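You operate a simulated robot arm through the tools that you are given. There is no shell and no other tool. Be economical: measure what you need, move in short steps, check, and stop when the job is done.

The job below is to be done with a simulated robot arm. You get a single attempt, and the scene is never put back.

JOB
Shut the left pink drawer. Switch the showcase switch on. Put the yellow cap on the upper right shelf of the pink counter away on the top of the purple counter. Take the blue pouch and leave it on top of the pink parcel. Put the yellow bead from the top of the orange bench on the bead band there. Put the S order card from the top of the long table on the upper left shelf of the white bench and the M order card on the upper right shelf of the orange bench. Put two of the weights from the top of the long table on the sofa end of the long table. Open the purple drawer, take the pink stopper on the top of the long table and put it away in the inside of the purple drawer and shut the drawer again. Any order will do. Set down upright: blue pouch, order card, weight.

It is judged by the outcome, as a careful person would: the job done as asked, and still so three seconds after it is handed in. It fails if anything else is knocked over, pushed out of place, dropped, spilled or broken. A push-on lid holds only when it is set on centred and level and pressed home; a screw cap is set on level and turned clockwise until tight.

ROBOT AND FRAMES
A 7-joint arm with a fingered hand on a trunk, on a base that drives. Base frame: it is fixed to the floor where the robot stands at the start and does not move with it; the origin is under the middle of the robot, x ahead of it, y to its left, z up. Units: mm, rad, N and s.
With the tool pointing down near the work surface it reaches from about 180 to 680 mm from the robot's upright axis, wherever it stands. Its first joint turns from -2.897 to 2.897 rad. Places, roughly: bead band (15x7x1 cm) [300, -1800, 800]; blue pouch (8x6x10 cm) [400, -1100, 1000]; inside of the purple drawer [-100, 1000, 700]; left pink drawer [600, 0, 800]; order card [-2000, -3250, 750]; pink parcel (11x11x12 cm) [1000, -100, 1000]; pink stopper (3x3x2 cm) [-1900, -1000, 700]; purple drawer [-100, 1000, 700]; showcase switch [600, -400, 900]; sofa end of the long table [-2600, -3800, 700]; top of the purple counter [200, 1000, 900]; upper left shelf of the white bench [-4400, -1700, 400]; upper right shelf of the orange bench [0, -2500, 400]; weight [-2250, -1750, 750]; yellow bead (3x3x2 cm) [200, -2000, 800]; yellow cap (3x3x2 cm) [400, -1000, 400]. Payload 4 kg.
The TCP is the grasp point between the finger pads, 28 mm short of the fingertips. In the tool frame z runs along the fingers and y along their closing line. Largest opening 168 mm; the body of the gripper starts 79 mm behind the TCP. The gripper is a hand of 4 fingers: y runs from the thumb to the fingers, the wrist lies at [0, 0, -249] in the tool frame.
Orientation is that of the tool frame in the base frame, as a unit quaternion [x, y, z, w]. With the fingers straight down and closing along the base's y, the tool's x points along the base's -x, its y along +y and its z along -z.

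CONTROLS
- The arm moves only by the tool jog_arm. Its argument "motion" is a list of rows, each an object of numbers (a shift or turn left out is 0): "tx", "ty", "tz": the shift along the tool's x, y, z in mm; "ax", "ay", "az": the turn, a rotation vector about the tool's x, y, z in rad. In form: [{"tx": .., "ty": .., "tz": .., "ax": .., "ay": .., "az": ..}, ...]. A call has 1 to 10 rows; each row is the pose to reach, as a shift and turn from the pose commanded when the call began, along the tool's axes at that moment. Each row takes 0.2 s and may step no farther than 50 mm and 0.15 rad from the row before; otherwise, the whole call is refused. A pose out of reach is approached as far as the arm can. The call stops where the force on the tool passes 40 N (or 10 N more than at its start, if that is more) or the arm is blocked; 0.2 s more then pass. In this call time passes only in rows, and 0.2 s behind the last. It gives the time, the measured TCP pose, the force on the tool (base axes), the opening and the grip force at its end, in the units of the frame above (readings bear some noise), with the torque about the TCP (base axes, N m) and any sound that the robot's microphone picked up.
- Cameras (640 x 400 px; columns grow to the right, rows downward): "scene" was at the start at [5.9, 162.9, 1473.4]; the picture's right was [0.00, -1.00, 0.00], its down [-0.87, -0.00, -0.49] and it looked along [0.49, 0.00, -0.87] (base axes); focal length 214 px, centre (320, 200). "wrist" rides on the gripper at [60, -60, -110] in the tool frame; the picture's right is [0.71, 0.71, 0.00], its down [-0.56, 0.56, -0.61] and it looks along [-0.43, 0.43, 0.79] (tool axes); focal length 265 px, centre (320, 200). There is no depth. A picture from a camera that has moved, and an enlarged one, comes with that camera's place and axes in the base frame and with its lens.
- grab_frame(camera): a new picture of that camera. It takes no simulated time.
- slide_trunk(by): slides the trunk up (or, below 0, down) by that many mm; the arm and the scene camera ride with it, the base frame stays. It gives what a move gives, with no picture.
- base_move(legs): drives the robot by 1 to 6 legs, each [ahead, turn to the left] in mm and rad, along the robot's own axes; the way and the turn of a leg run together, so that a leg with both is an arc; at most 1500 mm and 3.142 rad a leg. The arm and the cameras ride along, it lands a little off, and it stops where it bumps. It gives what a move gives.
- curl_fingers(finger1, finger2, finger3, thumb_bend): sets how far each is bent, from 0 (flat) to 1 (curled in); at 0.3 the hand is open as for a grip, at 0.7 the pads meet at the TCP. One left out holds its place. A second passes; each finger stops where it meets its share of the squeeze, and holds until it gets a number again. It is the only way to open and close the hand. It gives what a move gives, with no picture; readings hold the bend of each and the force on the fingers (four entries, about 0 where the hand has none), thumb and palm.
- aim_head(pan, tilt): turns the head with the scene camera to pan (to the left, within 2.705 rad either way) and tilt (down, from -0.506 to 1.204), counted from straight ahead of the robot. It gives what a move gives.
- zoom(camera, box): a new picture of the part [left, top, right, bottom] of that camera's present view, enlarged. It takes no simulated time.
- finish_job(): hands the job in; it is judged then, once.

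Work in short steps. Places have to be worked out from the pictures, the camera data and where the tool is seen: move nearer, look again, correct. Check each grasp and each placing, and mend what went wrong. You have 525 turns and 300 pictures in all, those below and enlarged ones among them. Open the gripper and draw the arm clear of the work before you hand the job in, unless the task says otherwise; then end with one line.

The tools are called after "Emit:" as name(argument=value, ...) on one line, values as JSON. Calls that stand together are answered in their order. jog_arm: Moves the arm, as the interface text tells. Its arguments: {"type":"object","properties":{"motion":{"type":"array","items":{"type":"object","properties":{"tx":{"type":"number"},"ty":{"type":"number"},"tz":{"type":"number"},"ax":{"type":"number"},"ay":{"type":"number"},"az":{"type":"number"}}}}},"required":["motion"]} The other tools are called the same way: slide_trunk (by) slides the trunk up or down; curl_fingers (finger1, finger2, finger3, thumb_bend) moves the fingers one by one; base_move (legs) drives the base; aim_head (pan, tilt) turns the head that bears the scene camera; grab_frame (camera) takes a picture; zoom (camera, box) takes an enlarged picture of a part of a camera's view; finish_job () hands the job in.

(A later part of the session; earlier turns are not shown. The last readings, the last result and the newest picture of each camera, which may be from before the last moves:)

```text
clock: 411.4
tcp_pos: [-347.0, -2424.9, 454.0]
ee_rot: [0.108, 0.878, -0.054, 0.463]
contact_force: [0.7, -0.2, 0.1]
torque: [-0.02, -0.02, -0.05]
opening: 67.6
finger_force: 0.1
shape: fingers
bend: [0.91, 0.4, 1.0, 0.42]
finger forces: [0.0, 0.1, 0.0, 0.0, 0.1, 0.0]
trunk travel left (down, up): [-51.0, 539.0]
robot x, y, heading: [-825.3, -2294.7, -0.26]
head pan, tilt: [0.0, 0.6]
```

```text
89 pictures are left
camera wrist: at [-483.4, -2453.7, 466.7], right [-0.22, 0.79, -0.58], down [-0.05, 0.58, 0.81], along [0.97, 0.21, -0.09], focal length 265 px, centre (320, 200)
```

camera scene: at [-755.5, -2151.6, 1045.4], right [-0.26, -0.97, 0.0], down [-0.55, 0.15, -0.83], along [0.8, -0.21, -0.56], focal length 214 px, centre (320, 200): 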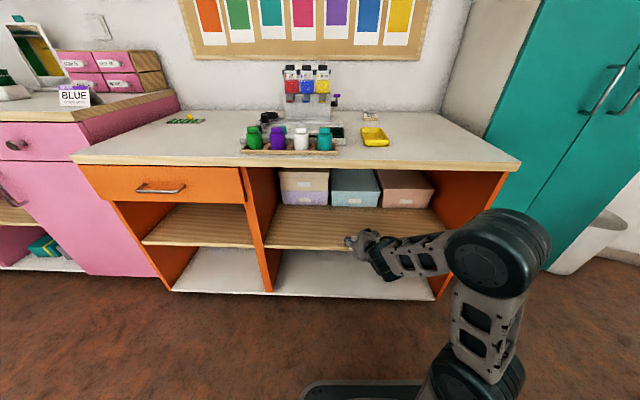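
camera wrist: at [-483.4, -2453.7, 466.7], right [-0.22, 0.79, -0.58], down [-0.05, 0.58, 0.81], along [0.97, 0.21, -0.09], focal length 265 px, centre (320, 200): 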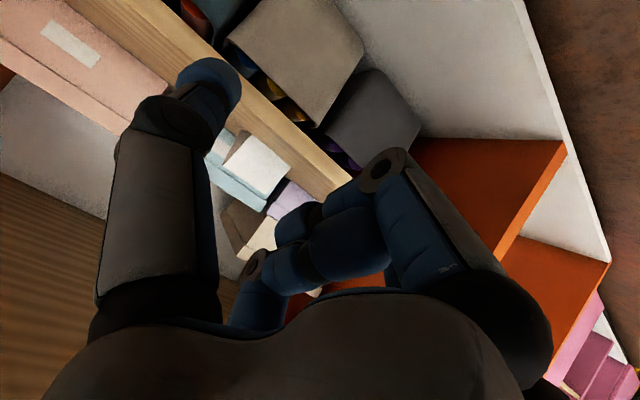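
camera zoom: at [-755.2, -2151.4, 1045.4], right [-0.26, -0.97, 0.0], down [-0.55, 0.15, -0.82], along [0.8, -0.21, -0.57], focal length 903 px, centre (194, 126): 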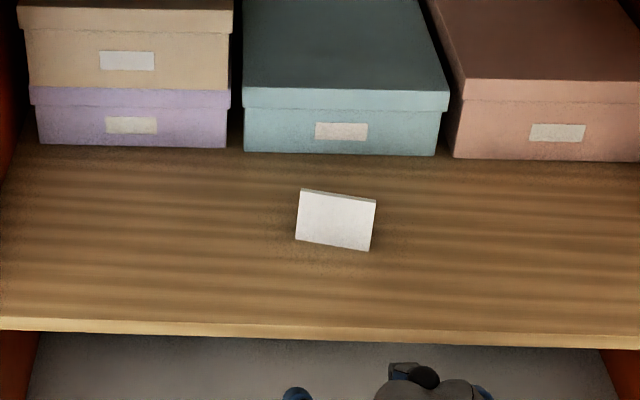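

M card stands upright on the shelf. Next the S card: raise, back off and drive to the table's east side.

Emit:
base_move(legs=[[-80, 0]])

Emit:
slide_trunk(by=400)

Emit:
slide_trunk(by=135)

Emit:
base_move(legs=[[0, -1.87], [530, 0], [0, -1.05]])

Emit:
aim_head(pan=0.0, tilt=0.7)

Emit:
grab_frame(camera="scene")

Emit:
grab_frame(camera="wrist")

```text
clock: 412.4
tcp_pos: [-424.9, -2405.1, 455.3]
ee_rot: [0.107, 0.879, -0.053, 0.462]
contact_force: [0.0, 1.1, -0.1]
torque: [0.0, -0.04, 0.02]
opening: 67.8
finger_force: 0.0
shape: fingers
bend: [0.91, 0.4, 1.0, 0.42]
finger forces: [0.0, 0.0, 0.0, 0.1, 0.0, 0.1]
trunk travel left (down, up): [-51.0, 539.0]
robot x, y, heading: [-899.1, -2278.6, -0.262]
head pan, tilt: [0.0, 0.6]
```

```text
clock: 416.3
tcp_pos: [-423.6, -2405.0, 853.2]
ee_rot: [0.107, 0.879, -0.054, 0.462]
contact_force: [0.2, 0.2, 0.1]
torque: [-0.03, 0.0, 0.02]
opening: 67.6
finger_force: 0.1
shape: fingers
bend: [0.91, 0.4, 1.0, 0.42]
finger forces: [0.0, 0.0, 0.1, 0.0, 0.0, 0.0]
trunk travel left (down, up): [-451.0, 139.0]
robot x, y, heading: [-901.3, -2279.8, -0.261]
head pan, tilt: [0.0, 0.6]
```

```text
clock: 417.9
tcp_pos: [-423.6, -2405.0, 989.4]
ee_rot: [0.108, 0.878, -0.054, 0.463]
contact_force: [0.4, -0.7, 0.4]
torque: [-0.02, 0.02, 0.01]
opening: 67.6
finger_force: 0.1
shape: fingers
bend: [0.91, 0.4, 1.0, 0.42]
finger forces: [0.0, 0.1, 0.1, 0.0, 0.0, 0.0]
trunk travel left (down, up): [-586.0, 4.0]
robot x, y, heading: [-900.5, -2283.5, -0.261]
head pan, tilt: [0.0, 0.6]
```

```text
clock: 428.2
tcp_pos: [-1685.0, -2681.6, 989.4]
ee_rot: [0.885, -0.025, -0.465, -0.01]
contact_force: [0.7, 1.1, 0.1]
torque: [0.02, -0.04, -0.03]
opening: 67.6
finger_force: 0.0
shape: fingers
bend: [0.91, 0.4, 1.0, 0.42]
finger forces: [0.1, 0.0, 0.1, 0.0, 0.1, 0.1]
trunk travel left (down, up): [-586.0, 4.0]
robot x, y, heading: [-1191.7, -2714.1, 3.071]
head pan, tilt: [0.0, 0.6]
```

```text
clock: 428.9
tcp_pos: [-1683.1, -2681.3, 990.6]
ee_rot: [0.885, -0.025, -0.465, -0.01]
contact_force: [0.5, 0.2, 1.0]
torque: [-0.01, 0.01, 0.0]
opening: 67.5
finger_force: 0.0
shape: fingers
bend: [0.91, 0.4, 1.0, 0.42]
finger forces: [0.1, 0.0, 0.1, 0.0, 0.0, 0.0]
trunk travel left (down, up): [-586.0, 4.0]
robot x, y, heading: [-1191.6, -2717.2, 3.065]
head pan, tilt: [0.0, 0.7]
```

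```text
88 pictures are left
camera scene: at [-1229.3, -2875.5, 1571.8], right [0.07, 1.0, 0.0], down [0.64, -0.05, -0.77], along [-0.76, 0.06, -0.64], focal length 214 px, centre (320, 200)
```

scene: 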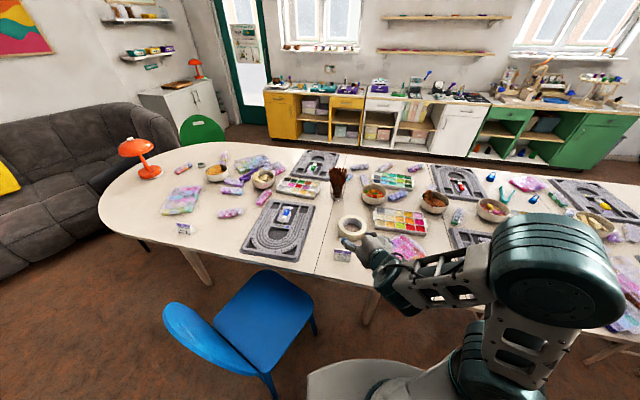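

```text
87 pictures are left
camera wrist: at [-1557.2, -2627.4, 1001.8], right [0.36, -0.73, -0.58], down [0.16, -0.56, 0.81], along [-0.92, -0.39, -0.09], focal length 265 px, centre (320, 200)
```

wrist: 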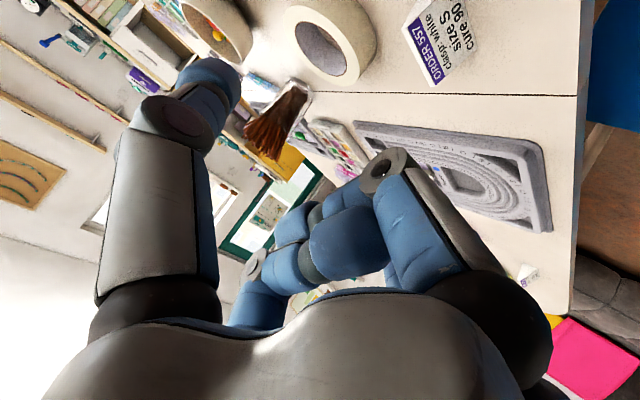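

Emit:
zoom(camera="scene", box=[310, 210, 406, 270])

```text
6.67 times, centred on (358, 240) of scene
camera zoom: at [-1229.3, -2875.5, 1571.8], right [0.07, 1.0, 0.0], down [0.64, -0.05, -0.77], along [-0.76, 0.06, -0.64], focal length 1430 px, centre (67, -67)
```

zoom: 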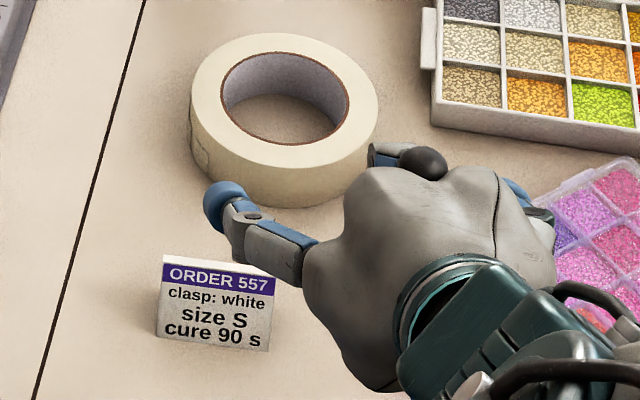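

S card: base centre about (-1799,-2728). Align yaw and move to pre-grasp.

Emit:
jog_arm(motion=[{"tx": 26, "ty": 22, "tz": 33, "ax": 0.047, "az": 0.032}, {"tx": 51, "ty": 44, "tz": 67, "ax": 0.093, "az": 0.064}, {"tx": 77, "ty": 65.6, "tz": 100, "ax": 0.14, "az": 0.0965}])

Emit:
grab_frame(camera="wrist")

```text
clock: 429.7
tcp_pos: [-1727.9, -2745.8, 871.5]
ee_rot: [0.879, -0.1, -0.464, -0.05]
contact_force: [-0.8, 0.0, -0.1]
torque: [-0.04, 0.02, 0.03]
opening: 67.6
finger_force: 0.0
shape: fingers
bend: [0.91, 0.4, 1.0, 0.42]
finger forces: [0.0, 0.0, 0.1, 0.0, 0.0, 0.0]
trunk travel left (down, up): [-586.0, 4.0]
robot x, y, heading: [-1190.8, -2716.7, 3.064]
head pan, tilt: [0.0, 0.7]
```

```text
85 pictures are left
camera wrist: at [-1593.5, -2713.2, 882.4], right [0.23, -0.78, -0.58], down [0.06, -0.58, 0.81], along [-0.97, -0.22, -0.09], focal length 265 px, centre (320, 200)
```

wrist: 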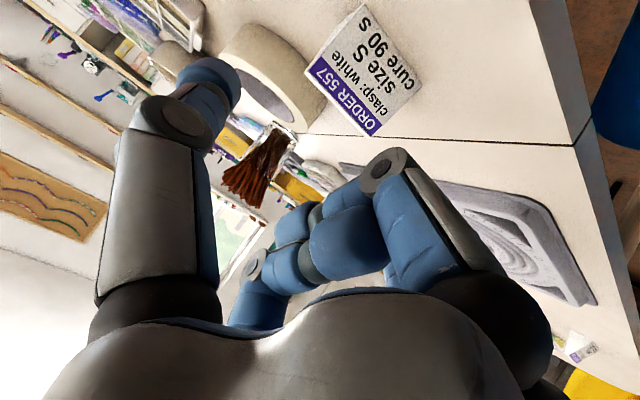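

Card centre agrees (-1794,-2729). Move in and close.

Emit:
jog_arm(motion=[{"tx": 14, "ty": -0.8, "tz": 35}, {"tx": 29, "ty": -1.5, "tz": 70}, {"tx": 43, "ty": -2.3, "tz": 104.7}])

Emit:
grab_frame(camera="wrist")

```text
clock: 430.5
tcp_pos: [-1791.8, -2731.2, 777.6]
ee_rot: [0.88, -0.1, -0.462, -0.049]
contact_force: [-0.5, 0.5, -1.2]
torque: [0.0, 0.01, -0.01]
opening: 67.6
finger_force: 0.0
shape: fingers
bend: [0.91, 0.4, 1.0, 0.42]
finger forces: [0.1, 0.0, 0.0, 0.0, 0.0, 0.1]
trunk travel left (down, up): [-586.0, 4.0]
robot x, y, heading: [-1193.0, -2714.1, 3.067]
head pan, tilt: [0.0, 0.7]
```

```text
84 pictures are left
camera wrist: at [-1657.8, -2699.6, 789.9], right [0.23, -0.78, -0.58], down [0.06, -0.58, 0.81], along [-0.97, -0.23, -0.09], focal length 265 px, centre (320, 200)
```

wrist: 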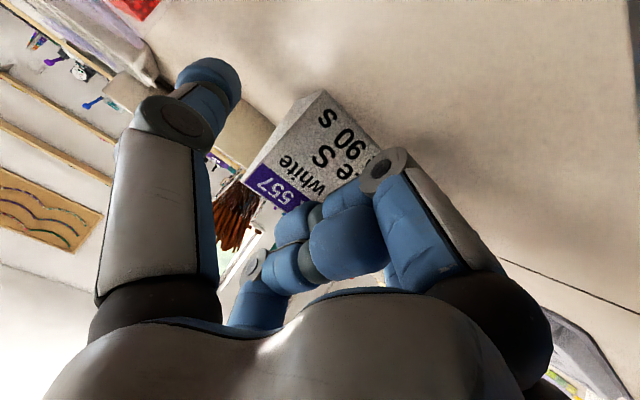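

Emit:
curl_fingers(finger2=0.65, thumb_bend=0.65)

Emit:
jog_arm(motion=[{"tx": -16, "tz": -11}, {"tx": -41, "tz": -28}, {"tx": -78, "tz": -54}, {"tx": -115, "tz": -80}])

Emit:
grab_frame(camera="wrist")

```text
clock: 431.5
tcp_pos: [-1792.1, -2731.5, 778.7]
ee_rot: [0.879, -0.101, -0.463, -0.05]
contact_force: [0.0, 0.8, -0.3]
torque: [-0.03, 0.02, -0.01]
opening: 42.1
finger_force: 10.8
shape: fingers
bend: [0.91, 0.48, 1.0, 0.59]
finger forces: [0.0, 10.5, 0.1, 0.1, 10.3, 0.0]
trunk travel left (down, up): [-586.0, 4.0]
robot x, y, heading: [-1195.3, -2715.8, 3.067]
head pan, tilt: [0.0, 0.7]
```

```text
clock: 432.5
tcp_pos: [-1789.3, -2726.5, 917.5]
ee_rot: [0.88, -0.1, -0.462, -0.05]
contact_force: [-0.1, 0.3, -0.6]
torque: [0.0, 0.03, 0.01]
opening: 42.5
finger_force: 10.0
shape: fingers
bend: [0.91, 0.48, 1.0, 0.59]
finger forces: [0.1, 10.4, 0.1, 0.0, 10.2, 0.1]
trunk travel left (down, up): [-586.0, 4.0]
robot x, y, heading: [-1191.2, -2714.1, 3.066]
head pan, tilt: [0.0, 0.7]
```

```text
83 pictures are left
camera wrist: at [-1654.4, -2695.7, 930.1], right [0.23, -0.78, -0.58], down [0.06, -0.58, 0.81], along [-0.97, -0.22, -0.09], focal length 265 px, centre (320, 200)
```

wrist: 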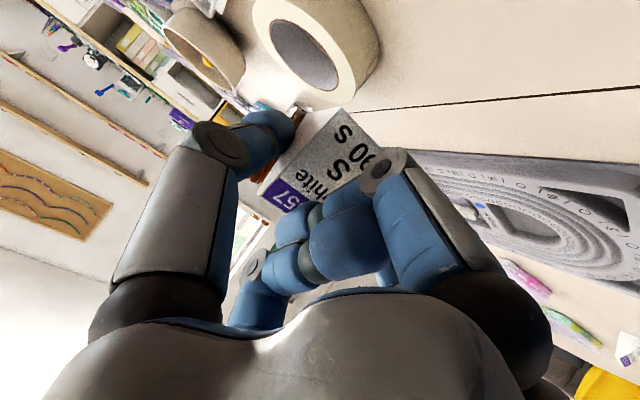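

S card held at ~10 N. Retract and drive around the table's north end toward the white bench.

Emit:
jog_arm(motion=[{"tx": -3, "ty": -15, "tz": -43}, {"tx": -5, "ty": -29, "tz": -87}, {"tx": -8, "ty": -44, "tz": -130}])

Emit:
base_move(legs=[[-100, 0], [0, -1.94], [911, 0], [0, 0.21], [1480, 0], [110, 0]])

```text
clock: 433.3
tcp_pos: [-1676.7, -2706.5, 1001.0]
ee_rot: [0.879, -0.101, -0.463, -0.051]
contact_force: [0.3, 0.9, 0.0]
torque: [0.01, 0.03, 0.02]
opening: 42.4
finger_force: 10.9
shape: fingers
bend: [0.91, 0.48, 1.0, 0.59]
finger forces: [0.0, 10.4, 0.0, 0.0, 10.2, 0.0]
trunk travel left (down, up): [-586.0, 4.0]
robot x, y, heading: [-1190.5, -2714.9, 3.065]
head pan, tilt: [0.0, 0.7]
```

```text
clock: 451.9
tcp_pos: [-454.8, 172.9, 999.4]
ee_rot: [-0.529, 0.71, 0.28, 0.372]
contact_force: [-0.2, 0.1, -0.6]
torque: [0.01, 0.01, 0.0]
opening: 42.2
finger_force: 10.6
shape: fingers
bend: [0.91, 0.48, 1.0, 0.59]
finger forces: [0.0, 10.4, 0.0, 0.0, 10.3, 0.0]
trunk travel left (down, up): [-586.0, 4.0]
robot x, y, heading: [-494.0, -310.4, 1.434]
head pan, tilt: [0.0, 0.7]
```

Holding steady. Continue around the table's end.

Emit:
base_move(legs=[[0, 0.408], [768, 0], [0, 1.205], [954, 0], [0, 0.574], [1127, 0]])

Emit:
grab_frame(camera="wrist")

```text
clock: 471.6
tcp_pos: [-2994.8, -308.7, 999.0]
ee_rot: [0.872, 0.153, -0.458, 0.083]
contact_force: [0.1, -1.2, 0.3]
torque: [0.02, 0.01, -0.02]
opening: 42.2
finger_force: 10.0
shape: fingers
bend: [0.91, 0.48, 1.0, 0.59]
finger forces: [0.0, 10.1, 0.0, 0.0, 10.3, 0.1]
trunk travel left (down, up): [-586.0, 4.0]
robot x, y, heading: [-2582.8, -51.5, -2.637]
head pan, tilt: [0.0, 0.7]
```

```text
82 pictures are left
camera wrist: at [-2899.9, -208.5, 1012.3], right [0.62, -0.53, -0.58], down [0.37, -0.45, 0.81], along [-0.69, -0.72, -0.09], focal length 265 px, centre (320, 200)
```

wrist: 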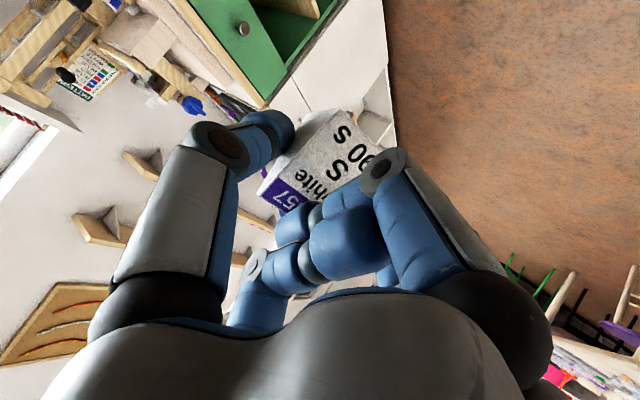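

Emit:
base_move(legs=[[0, 0.607], [1400, 0], [200, 0], [0, -1.539]])

Emit:
aim_head(pan=0.0, tilt=0.5)

Emit:
grab_frame(camera="scene")

```text
clock: 484.8
tcp_pos: [-3722.8, -1312.6, 999.0]
ee_rot: [0.858, -0.215, -0.452, -0.111]
contact_force: [-0.6, 0.6, 0.8]
torque: [0.01, -0.01, -0.01]
opening: 42.1
finger_force: 9.7
shape: fingers
bend: [0.91, 0.48, 1.0, 0.59]
finger forces: [0.1, 10.1, 0.1, 0.0, 10.0, 0.1]
trunk travel left (down, up): [-586.0, 4.0]
robot x, y, heading: [-3255.4, -1445.9, 2.801]
head pan, tilt: [0.0, 0.7]
```

```text
clock: 485.5
tcp_pos: [-3723.5, -1313.7, 999.6]
ee_rot: [0.858, -0.215, -0.452, -0.11]
contact_force: [0.3, 0.6, -1.0]
torque: [0.0, 0.02, 0.02]
opening: 41.9
finger_force: 10.3
shape: fingers
bend: [0.91, 0.48, 1.0, 0.59]
finger forces: [0.0, 10.1, 0.0, 0.0, 10.0, 0.1]
trunk travel left (down, up): [-586.0, 4.0]
robot x, y, heading: [-3256.7, -1444.7, 2.807]
head pan, tilt: [0.0, 0.499]
```

```text
81 pictures are left
camera scene: at [-3340.7, -1591.6, 1589.4], right [0.33, 0.94, 0.0], down [0.45, -0.16, -0.88], along [-0.83, 0.29, -0.48], focal length 214 px, centre (320, 200)
```

scene: 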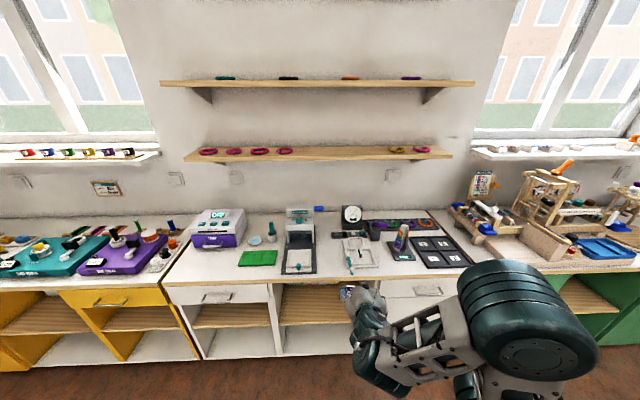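

The white bench's left column has a drawer above and the wooden shelf below, front centre ≈(-4134,-1795). I reposition in front of it.

Emit:
base_move(legs=[[0, 1.39], [625, 0], [0, -1.39]])

Emit:
slide_trunk(by=-400)

Emit:
grab_frame(camera="scene")

Emit:
grab_frame(camera="wrist")

```text
clock: 495.7
tcp_pos: [-4020.5, -1858.6, 1000.1]
ee_rot: [0.863, -0.198, -0.454, -0.101]
contact_force: [-0.3, 0.3, -0.2]
torque: [0.01, -0.05, 0.02]
opening: 42.3
finger_force: 9.8
shape: fingers
bend: [0.91, 0.48, 1.0, 0.59]
finger forces: [0.0, 10.0, 0.1, 0.0, 9.9, 0.0]
trunk travel left (down, up): [-586.0, 4.0]
robot x, y, heading: [-3549.8, -1973.7, 2.84]
head pan, tilt: [0.0, 0.499]
```

```text
clock: 499.6
tcp_pos: [-4021.1, -1857.9, 599.8]
ee_rot: [0.863, -0.199, -0.454, -0.102]
contact_force: [-0.6, -0.4, -1.1]
torque: [-0.03, -0.01, -0.02]
opening: 42.0
finger_force: 10.1
shape: fingers
bend: [0.91, 0.48, 1.0, 0.59]
finger forces: [0.0, 10.0, 0.0, 0.0, 10.1, 0.1]
trunk travel left (down, up): [-186.0, 404.0]
robot x, y, heading: [-3547.2, -1972.7, 2.84]
head pan, tilt: [0.0, 0.499]
```

```text
80 pictures are left
camera scene: at [-3627.2, -2121.5, 1189.5], right [0.3, 0.96, 0.0], down [0.46, -0.14, -0.88], along [-0.84, 0.26, -0.48], focal length 214 px, centre (320, 200)
```

scene: 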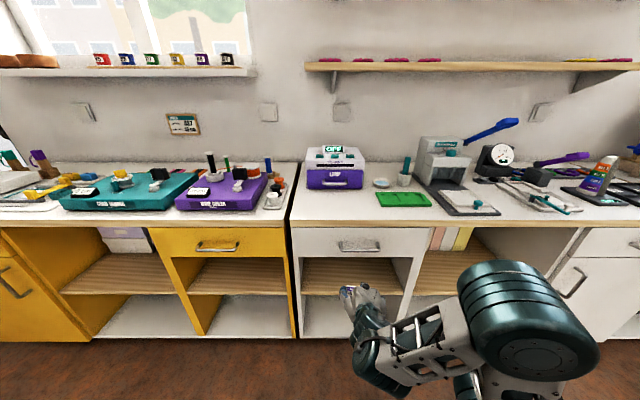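

```text
79 pictures are left
camera wrist: at [-3882.8, -1857.5, 612.4], right [0.05, -0.81, -0.58], down [-0.07, -0.58, 0.81], along [-1.0, 0.0, -0.09], focal length 265 px, centre (320, 200)
```

wrist: 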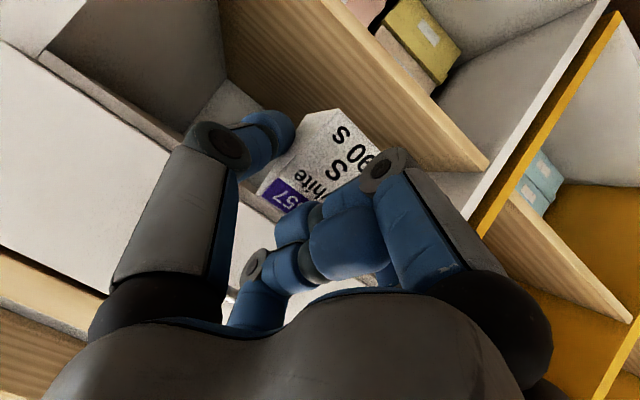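

Shelf top ≈430, opening up to ≈620, front centre ≈(-4156,-1813). Lower and slide the card in.

Emit:
slide_trunk(by=-105)

Emit:
jog_arm(motion=[{"tx": -24, "ty": 5.6, "tz": 35}, {"tx": -48, "ty": 11, "tz": 70}, {"tx": -73, "ty": 17, "tz": 106}])

Emit:
grab_frame(camera="wrist")

Emit:
grab_frame(camera="scene")

```text
clock: 500.9
tcp_pos: [-4020.7, -1857.9, 496.1]
ee_rot: [0.862, -0.199, -0.454, -0.102]
contact_force: [-0.3, -0.2, 0.1]
torque: [-0.03, 0.0, -0.04]
opening: 42.1
finger_force: 9.7
shape: fingers
bend: [0.91, 0.48, 1.0, 0.59]
finger forces: [0.1, 10.1, 0.0, 0.1, 10.0, 0.0]
trunk travel left (down, up): [-81.0, 509.0]
robot x, y, heading: [-3548.1, -1970.6, 2.844]
head pan, tilt: [0.0, 0.499]
```

```text
clock: 501.8
tcp_pos: [-4146.3, -1815.3, 496.8]
ee_rot: [0.862, -0.199, -0.454, -0.102]
contact_force: [0.5, -0.2, -0.5]
torque: [-0.01, -0.04, -0.02]
opening: 42.0
finger_force: 10.5
shape: fingers
bend: [0.91, 0.48, 1.0, 0.59]
finger forces: [0.1, 10.0, 0.0, 0.0, 10.0, 0.0]
trunk travel left (down, up): [-81.0, 509.0]
robot x, y, heading: [-3551.6, -1974.4, 2.843]
head pan, tilt: [0.0, 0.499]
```

```text
78 pictures are left
camera wrist: at [-4008.2, -1815.2, 509.1], right [0.05, -0.81, -0.58], down [-0.07, -0.58, 0.81], along [-1.0, 0.0, -0.09], focal length 265 px, centre (320, 200)
```

wrist: 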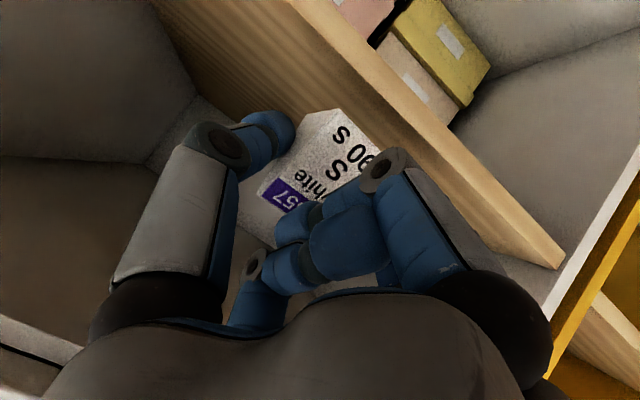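

```text
77 pictures are left
camera scene: at [-3626.9, -2121.5, 1084.5], right [0.3, 0.96, 0.0], down [0.46, -0.14, -0.88], along [-0.84, 0.26, -0.48], focal length 214 px, centre (320, 200)
```

scene: 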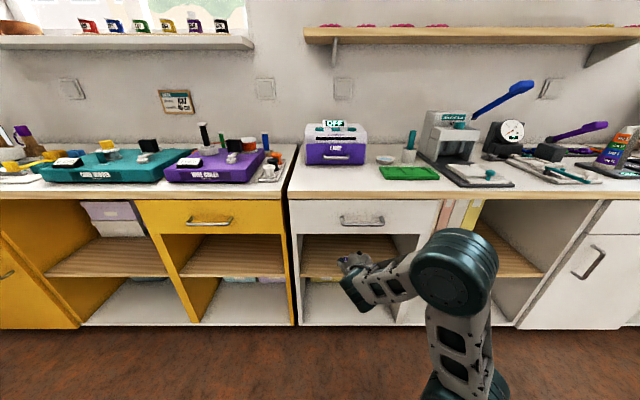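

Continue ~95 mm inward, then lower.

Emit:
jog_arm(motion=[{"tx": -18, "ty": 4, "tz": 26}, {"tx": -36, "ty": 8, "tz": 52}, {"tx": -54, "ty": 12.5, "tz": 78}])

Emit:
grab_frame(camera="wrist")

Emit:
jog_arm(motion=[{"tx": 5, "tz": 3.5}, {"tx": 10, "tz": 7}, {"tx": 14, "tz": 9.8}])

```text
clock: 502.6
tcp_pos: [-4237.1, -1787.8, 495.7]
ee_rot: [0.863, -0.199, -0.454, -0.102]
contact_force: [0.3, -0.6, 0.3]
torque: [-0.04, 0.0, 0.02]
opening: 41.9
finger_force: 10.5
shape: fingers
bend: [0.91, 0.48, 1.0, 0.59]
finger forces: [0.0, 10.0, 0.1, 0.0, 10.0, 0.0]
trunk travel left (down, up): [-81.0, 509.0]
robot x, y, heading: [-3548.5, -1975.3, 2.84]
head pan, tilt: [0.0, 0.499]
```

```text
76 pictures are left
camera wrist: at [-4099.2, -1786.4, 508.8], right [0.05, -0.81, -0.58], down [-0.07, -0.58, 0.81], along [-1.0, 0.0, -0.09], focal length 265 px, centre (320, 200)
```

wrist: 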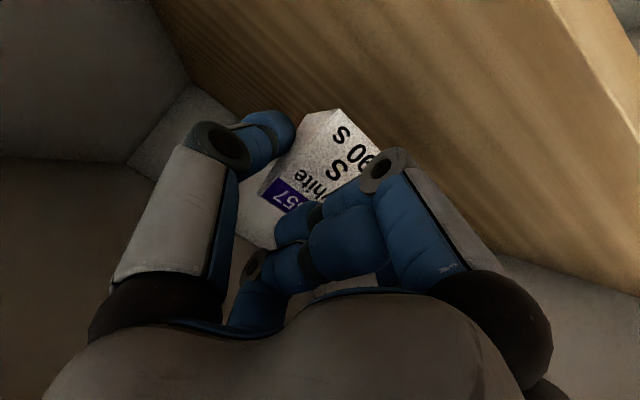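

```text
clock: 503.4
tcp_pos: [-4235.1, -1787.8, 479.5]
ee_rot: [0.862, -0.199, -0.454, -0.103]
contact_force: [-0.6, -0.1, 0.3]
torque: [0.03, 0.0, 0.0]
opening: 41.7
finger_force: 10.1
shape: fingers
bend: [0.91, 0.48, 1.0, 0.59]
finger forces: [0.0, 10.0, 0.0, 0.1, 10.0, 0.0]
trunk travel left (down, up): [-81.0, 509.0]
robot x, y, heading: [-3550.4, -1971.7, 2.841]
head pan, tilt: [0.0, 0.499]
```

Lower further in small steps until contact.

Emit:
jog_arm(motion=[{"tx": 2.5, "tz": 1.7}, {"tx": 5, "tz": 3.5}, {"tx": 7.4, "tz": 5.2}])

Emit:
jog_arm(motion=[{"tx": 2, "tz": 1.4}, {"tx": 4, "tz": 2.8}])

Emit:
jog_arm(motion=[{"tx": 2, "tz": 1.4}, {"tx": 4, "tz": 2.8}])

```text
clock: 504.1
tcp_pos: [-4234.7, -1786.4, 470.0]
ee_rot: [0.862, -0.199, -0.454, -0.102]
contact_force: [1.0, -0.2, 0.4]
torque: [0.01, 0.01, 0.01]
opening: 41.8
finger_force: 10.3
shape: fingers
bend: [0.91, 0.48, 1.0, 0.59]
finger forces: [0.0, 10.0, 0.1, 0.0, 10.1, 0.0]
trunk travel left (down, up): [-81.0, 509.0]
robot x, y, heading: [-3547.5, -1973.1, 2.842]
head pan, tilt: [0.0, 0.499]
```

```text
clock: 504.8
tcp_pos: [-4234.0, -1787.3, 465.1]
ee_rot: [0.862, -0.199, -0.455, -0.102]
contact_force: [0.0, -0.1, -0.5]
torque: [0.02, 0.0, 0.0]
opening: 42.0
finger_force: 10.1
shape: fingers
bend: [0.91, 0.48, 1.0, 0.59]
finger forces: [0.0, 9.9, 0.0, 0.0, 10.0, 0.1]
trunk travel left (down, up): [-81.0, 509.0]
robot x, y, heading: [-3551.3, -1972.9, 2.839]
head pan, tilt: [0.0, 0.499]
```

```text
clock: 505.4
tcp_pos: [-4235.7, -1785.8, 459.6]
ee_rot: [0.862, -0.199, -0.454, -0.102]
contact_force: [-0.4, -0.1, 0.3]
torque: [-0.02, -0.01, -0.03]
opening: 41.9
finger_force: 9.9
shape: fingers
bend: [0.91, 0.48, 1.0, 0.59]
finger forces: [0.0, 10.0, 0.1, 0.0, 10.0, 0.1]
trunk travel left (down, up): [-81.0, 509.0]
robot x, y, heading: [-3550.0, -1973.0, 2.839]
head pan, tilt: [0.0, 0.499]
```

Emit:
jog_arm(motion=[{"tx": 2, "tz": 1.4}, {"tx": 4, "tz": 2.8}])

Emit:
jog_arm(motion=[{"tx": 2, "tz": 1.4}, {"tx": 4, "tz": 2.8}])

Emit:
jog_arm(motion=[{"tx": 2, "tz": 1.4}, {"tx": 4, "tz": 2.8}])

Emit:
grab_frame(camera="wrist")

```text
clock: 505.9
tcp_pos: [-4235.7, -1787.8, 456.1]
ee_rot: [0.861, -0.199, -0.456, -0.102]
contact_force: [1.4, 1.2, 7.1]
torque: [-0.14, 0.23, -0.03]
opening: 42.2
finger_force: 10.0
shape: fingers
bend: [0.91, 0.48, 1.0, 0.59]
finger forces: [0.0, 9.1, 0.1, 0.1, 10.9, 0.0]
trunk travel left (down, up): [-81.0, 509.0]
robot x, y, heading: [-3550.4, -1976.8, 2.842]
head pan, tilt: [0.0, 0.499]
```

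```text
clock: 506.6
tcp_pos: [-4236.2, -1786.7, 452.7]
ee_rot: [0.861, -0.199, -0.457, -0.103]
contact_force: [0.0, 1.1, 16.5]
torque: [0.06, 0.37, -0.13]
opening: 41.6
finger_force: 11.4
shape: fingers
bend: [0.91, 0.48, 1.0, 0.59]
finger forces: [0.0, 11.0, 0.0, 0.0, 11.9, 0.0]
trunk travel left (down, up): [-81.0, 509.0]
robot x, y, heading: [-3547.1, -1976.2, 2.84]
head pan, tilt: [0.0, 0.499]
```

```text
clock: 507.1
tcp_pos: [-4234.9, -1786.3, 448.4]
ee_rot: [0.861, -0.199, -0.458, -0.102]
contact_force: [4.2, -0.3, 28.3]
torque: [-0.29, -0.35, -0.04]
opening: 41.6
finger_force: 21.4
shape: fingers
bend: [0.91, 0.48, 1.0, 0.59]
finger forces: [19.8, 10.7, 0.1, 0.0, 12.1, 0.0]
trunk travel left (down, up): [-81.0, 509.0]
robot x, y, heading: [-3546.6, -1975.6, 2.839]
head pan, tilt: [0.0, 0.499]
```

```text
75 pictures are left
camera wrist: at [-4097.6, -1786.6, 459.7], right [0.05, -0.81, -0.58], down [-0.06, -0.58, 0.81], along [-1.0, 0.0, -0.08], focal length 265 px, centre (320, 200)
```

wrist: 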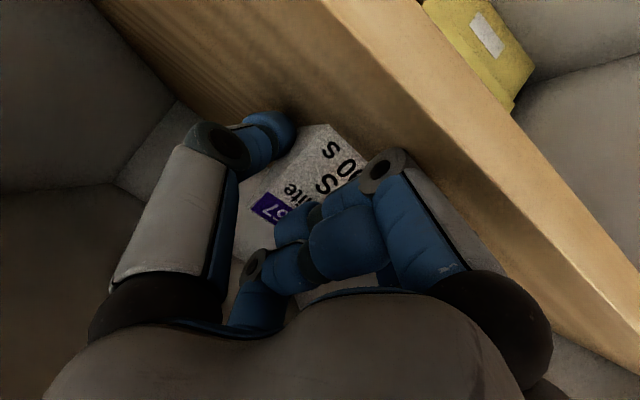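

Card is on the shelf. Ease 2 mm and release, then withdraw.

Emit:
jog_arm(motion=[{"tx": -3, "tz": -2}])

Emit:
curl_fingers(finger2=0.42, thumb_bend=0.48)

Emit:
curl_fingers(finger2=0.39, thumb_bend=0.42)

Emit:
grab_frame(camera="wrist")

```text
clock: 507.6
tcp_pos: [-4234.1, -1787.0, 449.3]
ee_rot: [0.863, -0.199, -0.454, -0.102]
contact_force: [-4.0, 1.9, 11.1]
torque: [-0.01, 0.29, -0.11]
opening: 41.4
finger_force: 10.3
shape: fingers
bend: [0.91, 0.48, 1.0, 0.59]
finger forces: [0.1, 11.1, 0.1, 0.0, 10.3, 0.1]
trunk travel left (down, up): [-81.0, 509.0]
robot x, y, heading: [-3549.5, -1975.0, 2.839]
head pan, tilt: [0.0, 0.499]
```

```text
clock: 508.6
tcp_pos: [-4234.5, -1786.9, 449.4]
ee_rot: [0.863, -0.199, -0.453, -0.102]
contact_force: [0.5, 0.2, -0.3]
torque: [0.01, 0.02, -0.02]
opening: 57.8
finger_force: 0.1
shape: fingers
bend: [0.9, 0.42, 1.0, 0.48]
finger forces: [0.1, 0.0, 0.0, 0.0, 0.1, 0.1]
trunk travel left (down, up): [-81.0, 509.0]
robot x, y, heading: [-3547.9, -1973.6, 2.844]
head pan, tilt: [0.0, 0.499]
```

```text
clock: 509.6
tcp_pos: [-4234.9, -1786.8, 449.5]
ee_rot: [0.863, -0.197, -0.455, -0.1]
contact_force: [1.0, 0.2, 0.7]
torque: [-0.02, 0.03, 0.02]
opening: 67.7
finger_force: 0.0
shape: fingers
bend: [0.9, 0.39, 1.0, 0.42]
finger forces: [0.0, 0.1, 0.1, 0.0, 0.0, 0.0]
trunk travel left (down, up): [-81.0, 509.0]
robot x, y, heading: [-3547.6, -1976.4, 2.838]
head pan, tilt: [0.0, 0.499]
```

```text
74 pictures are left
camera wrist: at [-4097.7, -1786.2, 461.5], right [0.05, -0.81, -0.58], down [-0.07, -0.58, 0.81], along [-1.0, 0.0, -0.09], focal length 265 px, centre (320, 200)
```

wrist: 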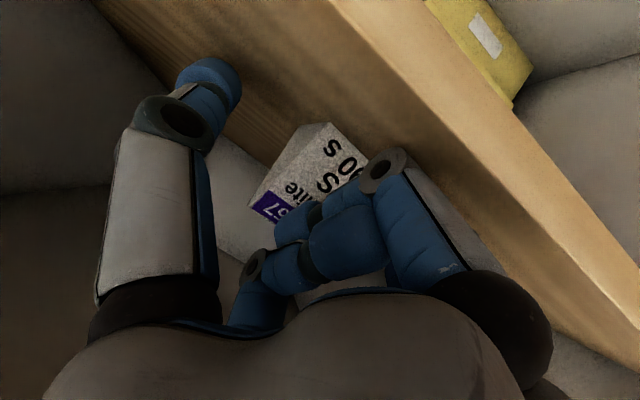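

Withdraw straight back along the tool's horizontal direction.

Emit:
jog_arm(motion=[{"tx": 14, "tz": -20}, {"tx": 32, "tz": -46}, {"tx": 58, "tz": -84}, {"tx": 84, "tz": -121}, {"tx": 110, "tz": -159}, {"tx": 134, "tz": -194}])

Emit:
zoom(camera="scene", box=[280, 190, 440, 310])

Emit:
grab_frame(camera="wrist")

```text
clock: 510.9
tcp_pos: [-4018.8, -1889.5, 448.8]
ee_rot: [0.862, -0.202, -0.454, -0.104]
contact_force: [0.5, 0.3, -0.3]
torque: [0.01, 0.02, -0.02]
opening: 67.3
finger_force: 0.1
shape: fingers
bend: [0.91, 0.39, 1.0, 0.42]
finger forces: [0.0, 0.0, 0.0, 0.0, 0.0, 0.0]
trunk travel left (down, up): [-81.0, 509.0]
robot x, y, heading: [-3546.3, -1974.6, 2.842]
head pan, tilt: [0.0, 0.499]
```

```text
3.33 times, centred on (360, 250) of scene
camera zoom: at [-3627.4, -2121.4, 1084.5], right [0.3, 0.96, 0.0], down [0.46, -0.14, -0.88], along [-0.84, 0.26, -0.48], focal length 715 px, centre (187, 33)
```

zoom: 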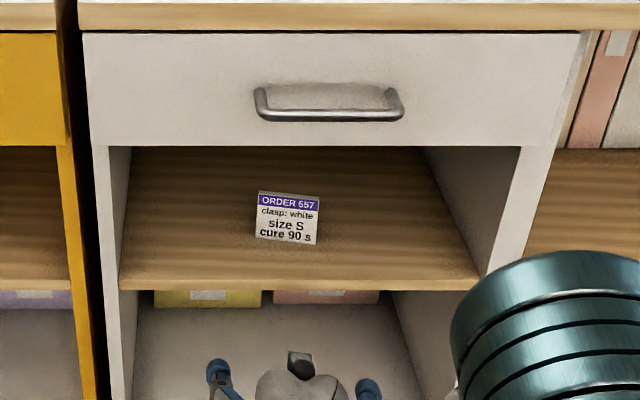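

```text
72 pictures are left
camera wrist: at [-3880.4, -1889.1, 461.1], right [0.05, -0.81, -0.58], down [-0.07, -0.58, 0.81], along [-1.0, 0.0, -0.09], focal length 265 px, centre (320, 200)
```

wrist: 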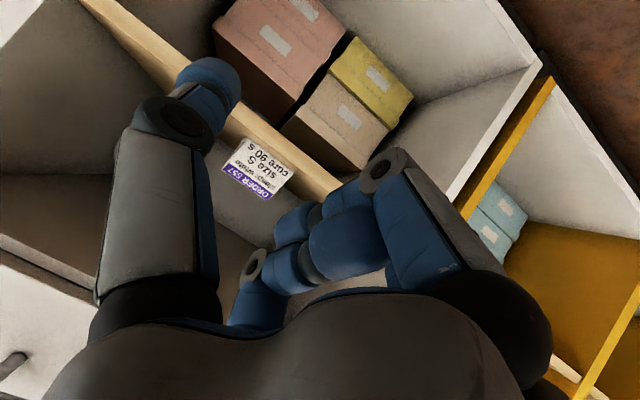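

S card stands upright on the white bench's upper left shelf. Now the weights: raise, and drive back to the table's west side.

Emit:
base_move(legs=[[-150, 0]])

Emit:
slide_trunk(by=400)

Emit:
slide_trunk(by=105)

Emit:
base_move(legs=[[0, -2.143], [785, 0], [0, -1.033]])

Emit:
aim_head(pan=0.0, tilt=0.7)

Emit:
grab_frame(camera="scene")

Emit:
grab_frame(camera="wrist")

```text
clock: 512.3
tcp_pos: [-3875.6, -1932.9, 448.9]
ee_rot: [0.862, -0.201, -0.454, -0.103]
contact_force: [-0.1, 0.0, 0.7]
torque: [0.03, 0.0, 0.03]
opening: 67.3
finger_force: 0.0
shape: fingers
bend: [0.91, 0.39, 1.0, 0.42]
finger forces: [0.0, 0.0, 0.0, 0.1, 0.0, 0.0]
trunk travel left (down, up): [-81.0, 509.0]
robot x, y, heading: [-3408.1, -2019.3, 2.838]
head pan, tilt: [0.0, 0.499]
```

```text
clock: 516.1
tcp_pos: [-3876.8, -1932.4, 848.8]
ee_rot: [0.862, -0.2, -0.454, -0.103]
contact_force: [-0.1, 0.0, 0.2]
torque: [0.02, -0.03, 0.01]
opening: 67.7
finger_force: 0.1
shape: fingers
bend: [0.91, 0.39, 1.0, 0.42]
finger forces: [0.0, 0.0, 0.0, 0.1, 0.0, 0.0]
trunk travel left (down, up): [-481.0, 109.0]
robot x, y, heading: [-3410.7, -2018.1, 2.835]
head pan, tilt: [0.0, 0.499]
```

```text
clock: 517.5
tcp_pos: [-3876.7, -1932.0, 953.7]
ee_rot: [0.862, -0.201, -0.454, -0.103]
contact_force: [-0.5, 0.3, 0.7]
torque: [-0.01, -0.01, 0.0]
opening: 67.8
finger_force: 0.1
shape: fingers
bend: [0.91, 0.39, 1.0, 0.42]
finger forces: [0.0, 0.1, 0.0, 0.0, 0.0, 0.0]
trunk travel left (down, up): [-586.0, 4.0]
robot x, y, heading: [-3409.7, -2020.6, 2.836]
head pan, tilt: [0.0, 0.499]
```

```text
clock: 529.2
tcp_pos: [-2382.2, -1588.3, 953.5]
ee_rot: [0.193, 0.864, -0.099, 0.454]
contact_force: [-0.2, -0.3, 0.4]
torque: [0.0, 0.03, 0.0]
opening: 67.8
finger_force: 0.0
shape: fingers
bend: [0.91, 0.39, 1.0, 0.42]
finger forces: [0.0, 0.1, 0.0, 0.0, 0.1, 0.1]
trunk travel left (down, up): [-586.0, 4.0]
robot x, y, heading: [-2853.1, -1513.1, -0.287]
head pan, tilt: [0.0, 0.499]
```

```text
clock: 530.0
tcp_pos: [-2383.0, -1588.5, 952.8]
ee_rot: [0.192, 0.864, -0.098, 0.456]
contact_force: [1.1, 0.0, -0.2]
torque: [0.02, 0.01, -0.02]
opening: 67.5
finger_force: 0.1
shape: fingers
bend: [0.91, 0.39, 1.0, 0.42]
finger forces: [0.0, 0.1, 0.0, 0.0, 0.0, 0.0]
trunk travel left (down, up): [-586.0, 4.0]
robot x, y, heading: [-2852.8, -1510.8, -0.284]
head pan, tilt: [0.0, 0.7]
```

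```text
71 pictures are left
camera scene: at [-2783.6, -1361.5, 1571.8], right [-0.28, -0.96, 0.0], down [-0.62, 0.18, -0.77], along [0.73, -0.22, -0.64], focal length 214 px, centre (320, 200)
```

scene: 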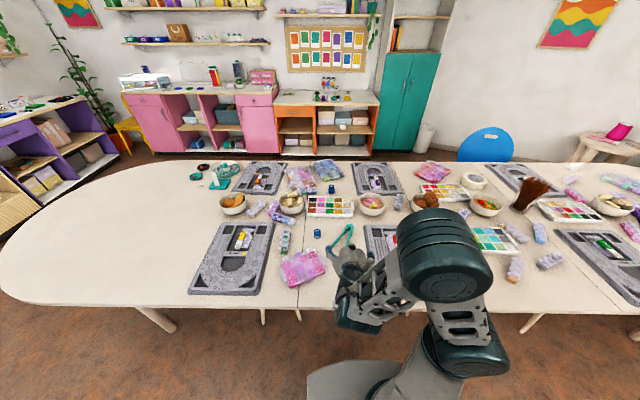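

```text
70 pictures are left
camera wrist: at [-2522.1, -1590.2, 966.1], right [-0.06, 0.81, -0.58], down [0.06, 0.58, 0.81], along [1.0, 0.01, -0.09], focal length 265 px, centre (320, 200)
```

wrist: 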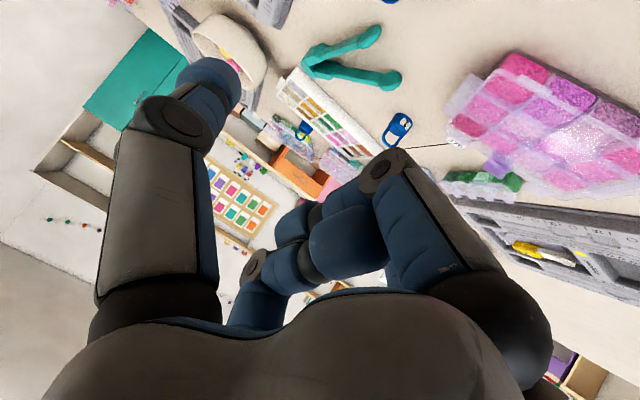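

Emit:
zoom(camera="scene", box=[280, 190, 420, 290])

```text
4.00 times, centred on (350, 240) of scene
camera zoom: at [-2783.6, -1361.5, 1571.8], right [-0.28, -0.96, 0.0], down [-0.62, 0.18, -0.77], along [0.73, -0.22, -0.64], focal length 858 px, centre (200, 40)
```

zoom: 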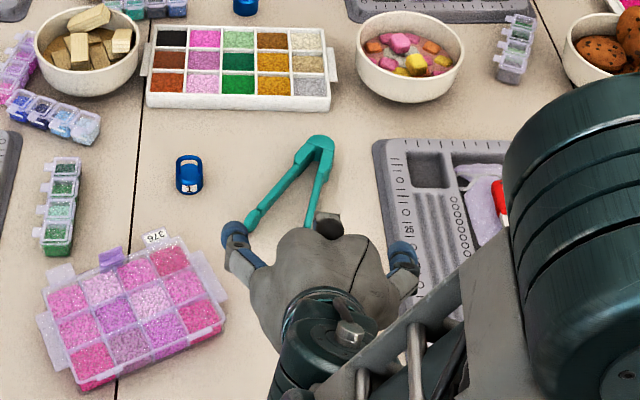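

Weight B is at about (-2112,-1551,765). Move to a pre-grasp behind and above it.

Emit:
curl_fingers(finger2=0.48, thumb_bend=0.48)

Emit:
jog_arm(motion=[{"tx": 1, "ty": 29, "tz": 35}, {"tx": 2, "ty": 59, "tz": 71}, {"tx": 3, "ty": 88, "tz": 106}, {"tx": 4, "ty": 118, "tz": 142}, {"tx": 4.6, "ty": 147, "tz": 177}])

Emit:
grab_frame(camera="wrist")

Emit:
zoom(camera="scene", box=[280, 190, 420, 290])

```text
clock: 531.0
tcp_pos: [-2384.5, -1589.4, 954.1]
ee_rot: [0.193, 0.863, -0.099, 0.455]
contact_force: [0.6, -0.2, 0.3]
torque: [0.05, 0.0, 0.0]
opening: 58.8
finger_force: 0.1
shape: fingers
bend: [0.91, 0.48, 1.0, 0.48]
finger forces: [0.1, 0.0, 0.1, 0.0, 0.0, 0.1]
trunk travel left (down, up): [-586.0, 4.0]
robot x, y, heading: [-2851.7, -1508.7, -0.285]
head pan, tilt: [0.0, 0.7]
```

```text
clock: 532.2
tcp_pos: [-2192.9, -1515.2, 852.1]
ee_rot: [0.193, 0.864, -0.1, 0.455]
contact_force: [-0.4, -0.2, -0.1]
torque: [-0.01, 0.0, 0.0]
opening: 58.1
finger_force: 0.0
shape: fingers
bend: [0.91, 0.48, 1.0, 0.48]
finger forces: [0.0, 0.1, 0.0, 0.1, 0.0, 0.0]
trunk travel left (down, up): [-586.0, 4.0]
robot x, y, heading: [-2854.9, -1509.5, -0.288]
head pan, tilt: [0.0, 0.7]
```

```text
68 pictures are left
camera wrist: at [-2331.6, -1516.9, 863.5], right [-0.06, 0.81, -0.58], down [0.06, 0.58, 0.81], along [1.0, 0.01, -0.09], focal length 265 px, centre (320, 200)
```

wrist: 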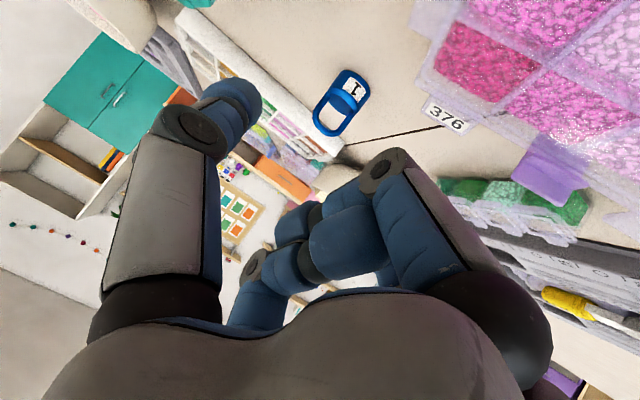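

```text
4.00 times, centred on (350, 240) of scene
camera zoom: at [-2783.0, -1361.0, 1571.7], right [-0.28, -0.96, 0.0], down [-0.62, 0.18, -0.76], along [0.73, -0.22, -0.64], focal length 858 px, centre (200, 40)
```

zoom: 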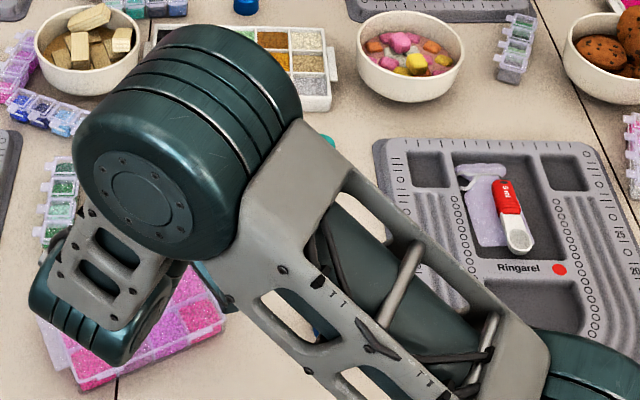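

The weight's body sits at (-2109,-1548), z 741–765 with a ring above. Move in so the tips straddle the body.

Emit:
jog_arm(motion=[{"tx": 9, "ty": 1.7, "tz": 36}, {"tx": 18, "ty": 3.4, "tz": 72}, {"tx": 26, "ty": 5, "tz": 103}])

Emit:
grab_frame(camera="wrist")

```text
clock: 533.0
tcp_pos: [-2120.3, -1535.9, 782.8]
ee_rot: [0.195, 0.857, -0.095, 0.467]
contact_force: [8.3, -3.9, 19.1]
torque: [0.53, 1.26, 0.0]
opening: 58.2
finger_force: 13.8
shape: fingers
bend: [0.9, 0.48, 1.0, 0.48]
finger forces: [28.6, 0.0, 0.0, 0.0, 0.0, 0.0]
trunk travel left (down, up): [-586.0, 4.0]
robot x, y, heading: [-2851.1, -1508.9, -0.286]
head pan, tilt: [0.0, 0.7]
stopped in row 3: the force on the tool passed its limit at 44 N (the readings are from after the stop); the commanded pose is now the measured one
```

```text
66 pictures are left
camera wrist: at [-2259.7, -1538.8, 789.5], right [-0.05, 0.81, -0.58], down [0.04, 0.58, 0.81], along [1.0, 0.02, -0.06], focal length 265 px, centre (320, 200)
```

wrist: 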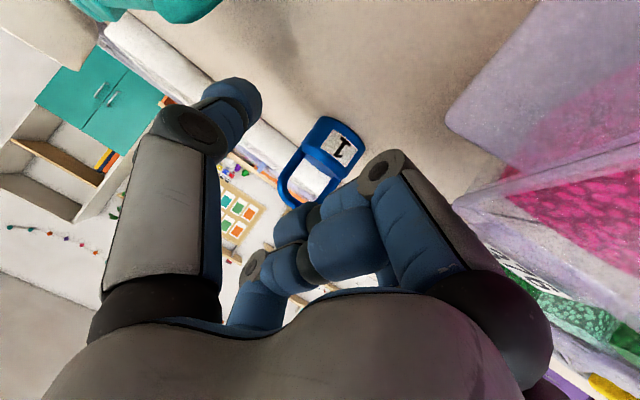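

Finger1's knuckle met the bead box in front. I raise, and use a steeper hand to come down from above; also drive 60 mm closer.

Emit:
jog_arm(motion=[{"tx": -16, "tz": -25}, {"tx": -45, "tz": -60}, {"tx": -72, "tz": -95}])

Emit:
jog_arm(motion=[{"ay": 0.14}, {"ay": 0.28}, {"ay": 0.42}, {"ay": 0.56}])

Emit:
base_move(legs=[[60, 0]])

Emit:
grab_frame(camera="wrist")

```text
clock: 533.8
tcp_pos: [-2156.9, -1519.0, 890.8]
ee_rot: [0.193, 0.86, -0.095, 0.463]
contact_force: [0.1, 0.5, 0.7]
torque: [-0.05, -0.02, -0.01]
opening: 57.9
finger_force: 0.1
shape: fingers
bend: [0.9, 0.48, 1.0, 0.48]
finger forces: [0.1, 0.0, 0.0, 0.0, 0.0, 0.1]
trunk travel left (down, up): [-586.0, 4.0]
robot x, y, heading: [-2853.1, -1507.8, -0.287]
head pan, tilt: [0.0, 0.7]
```

```text
clock: 534.8
tcp_pos: [-2158.3, -1521.1, 889.9]
ee_rot: [0.212, 0.955, -0.037, 0.206]
contact_force: [0.1, -0.6, 0.3]
torque: [-0.03, -0.02, 0.0]
opening: 58.3
finger_force: 0.1
shape: fingers
bend: [0.9, 0.48, 1.0, 0.48]
finger forces: [0.1, 0.1, 0.0, 0.1, 0.0, 0.0]
trunk travel left (down, up): [-586.0, 4.0]
robot x, y, heading: [-2852.2, -1511.5, -0.282]
head pan, tilt: [0.0, 0.7]
```

```text
clock: 535.8
tcp_pos: [-2100.5, -1538.0, 889.9]
ee_rot: [0.213, 0.954, -0.039, 0.207]
contact_force: [0.2, 0.1, -0.6]
torque: [0.01, 0.03, -0.02]
opening: 58.1
finger_force: 0.1
shape: fingers
bend: [0.9, 0.48, 1.0, 0.48]
finger forces: [0.0, 0.1, 0.1, 0.0, 0.1, 0.0]
trunk travel left (down, up): [-586.0, 4.0]
robot x, y, heading: [-2799.1, -1527.7, -0.285]
head pan, tilt: [0.0, 0.7]
```

```text
65 pictures are left
camera wrist: at [-2217.5, -1550.8, 963.3], right [-0.28, 0.92, -0.28], down [0.46, 0.39, 0.8], along [0.84, 0.1, -0.53], focal length 265 px, centre (320, 200)
```

wrist: 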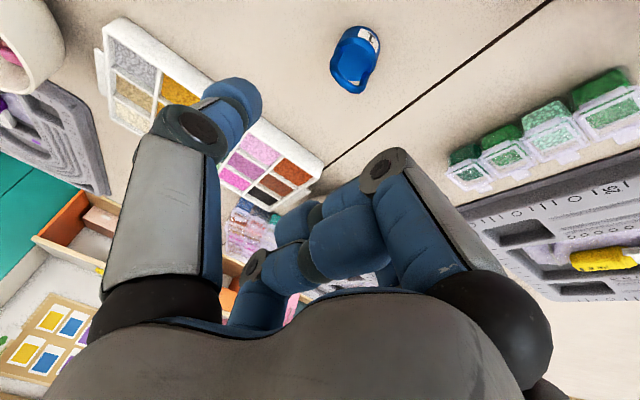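

Weight still upright at (-2106,-1548). Come down over it.

Emit:
jog_arm(motion=[{"tx": 18, "ty": -4.5, "tz": 33}, {"tx": 34, "ty": -8.5, "tz": 62}, {"tx": 44, "ty": -11, "tz": 80}])

Emit:
grab_frame(camera="wrist")

```text
clock: 536.6
tcp_pos: [-2112.3, -1541.0, 798.4]
ee_rot: [0.213, 0.954, -0.038, 0.208]
contact_force: [0.1, -0.7, -0.1]
torque: [0.02, 0.01, 0.0]
opening: 58.1
finger_force: 0.1
shape: fingers
bend: [0.9, 0.48, 1.0, 0.48]
finger forces: [0.0, 0.0, 0.0, 0.1, 0.1, 0.0]
trunk travel left (down, up): [-586.0, 4.0]
robot x, y, heading: [-2793.0, -1525.4, -0.287]
head pan, tilt: [0.0, 0.7]
```

```text
64 pictures are left
camera wrist: at [-2229.4, -1555.0, 872.5], right [-0.28, 0.92, -0.28], down [0.46, 0.39, 0.8], along [0.84, 0.1, -0.53], focal length 265 px, centre (320, 200)
```

wrist: 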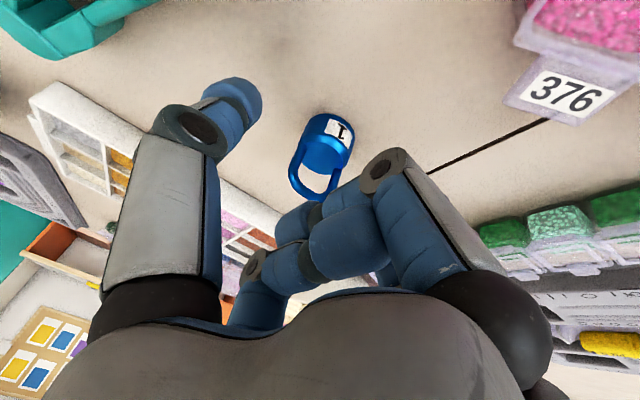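

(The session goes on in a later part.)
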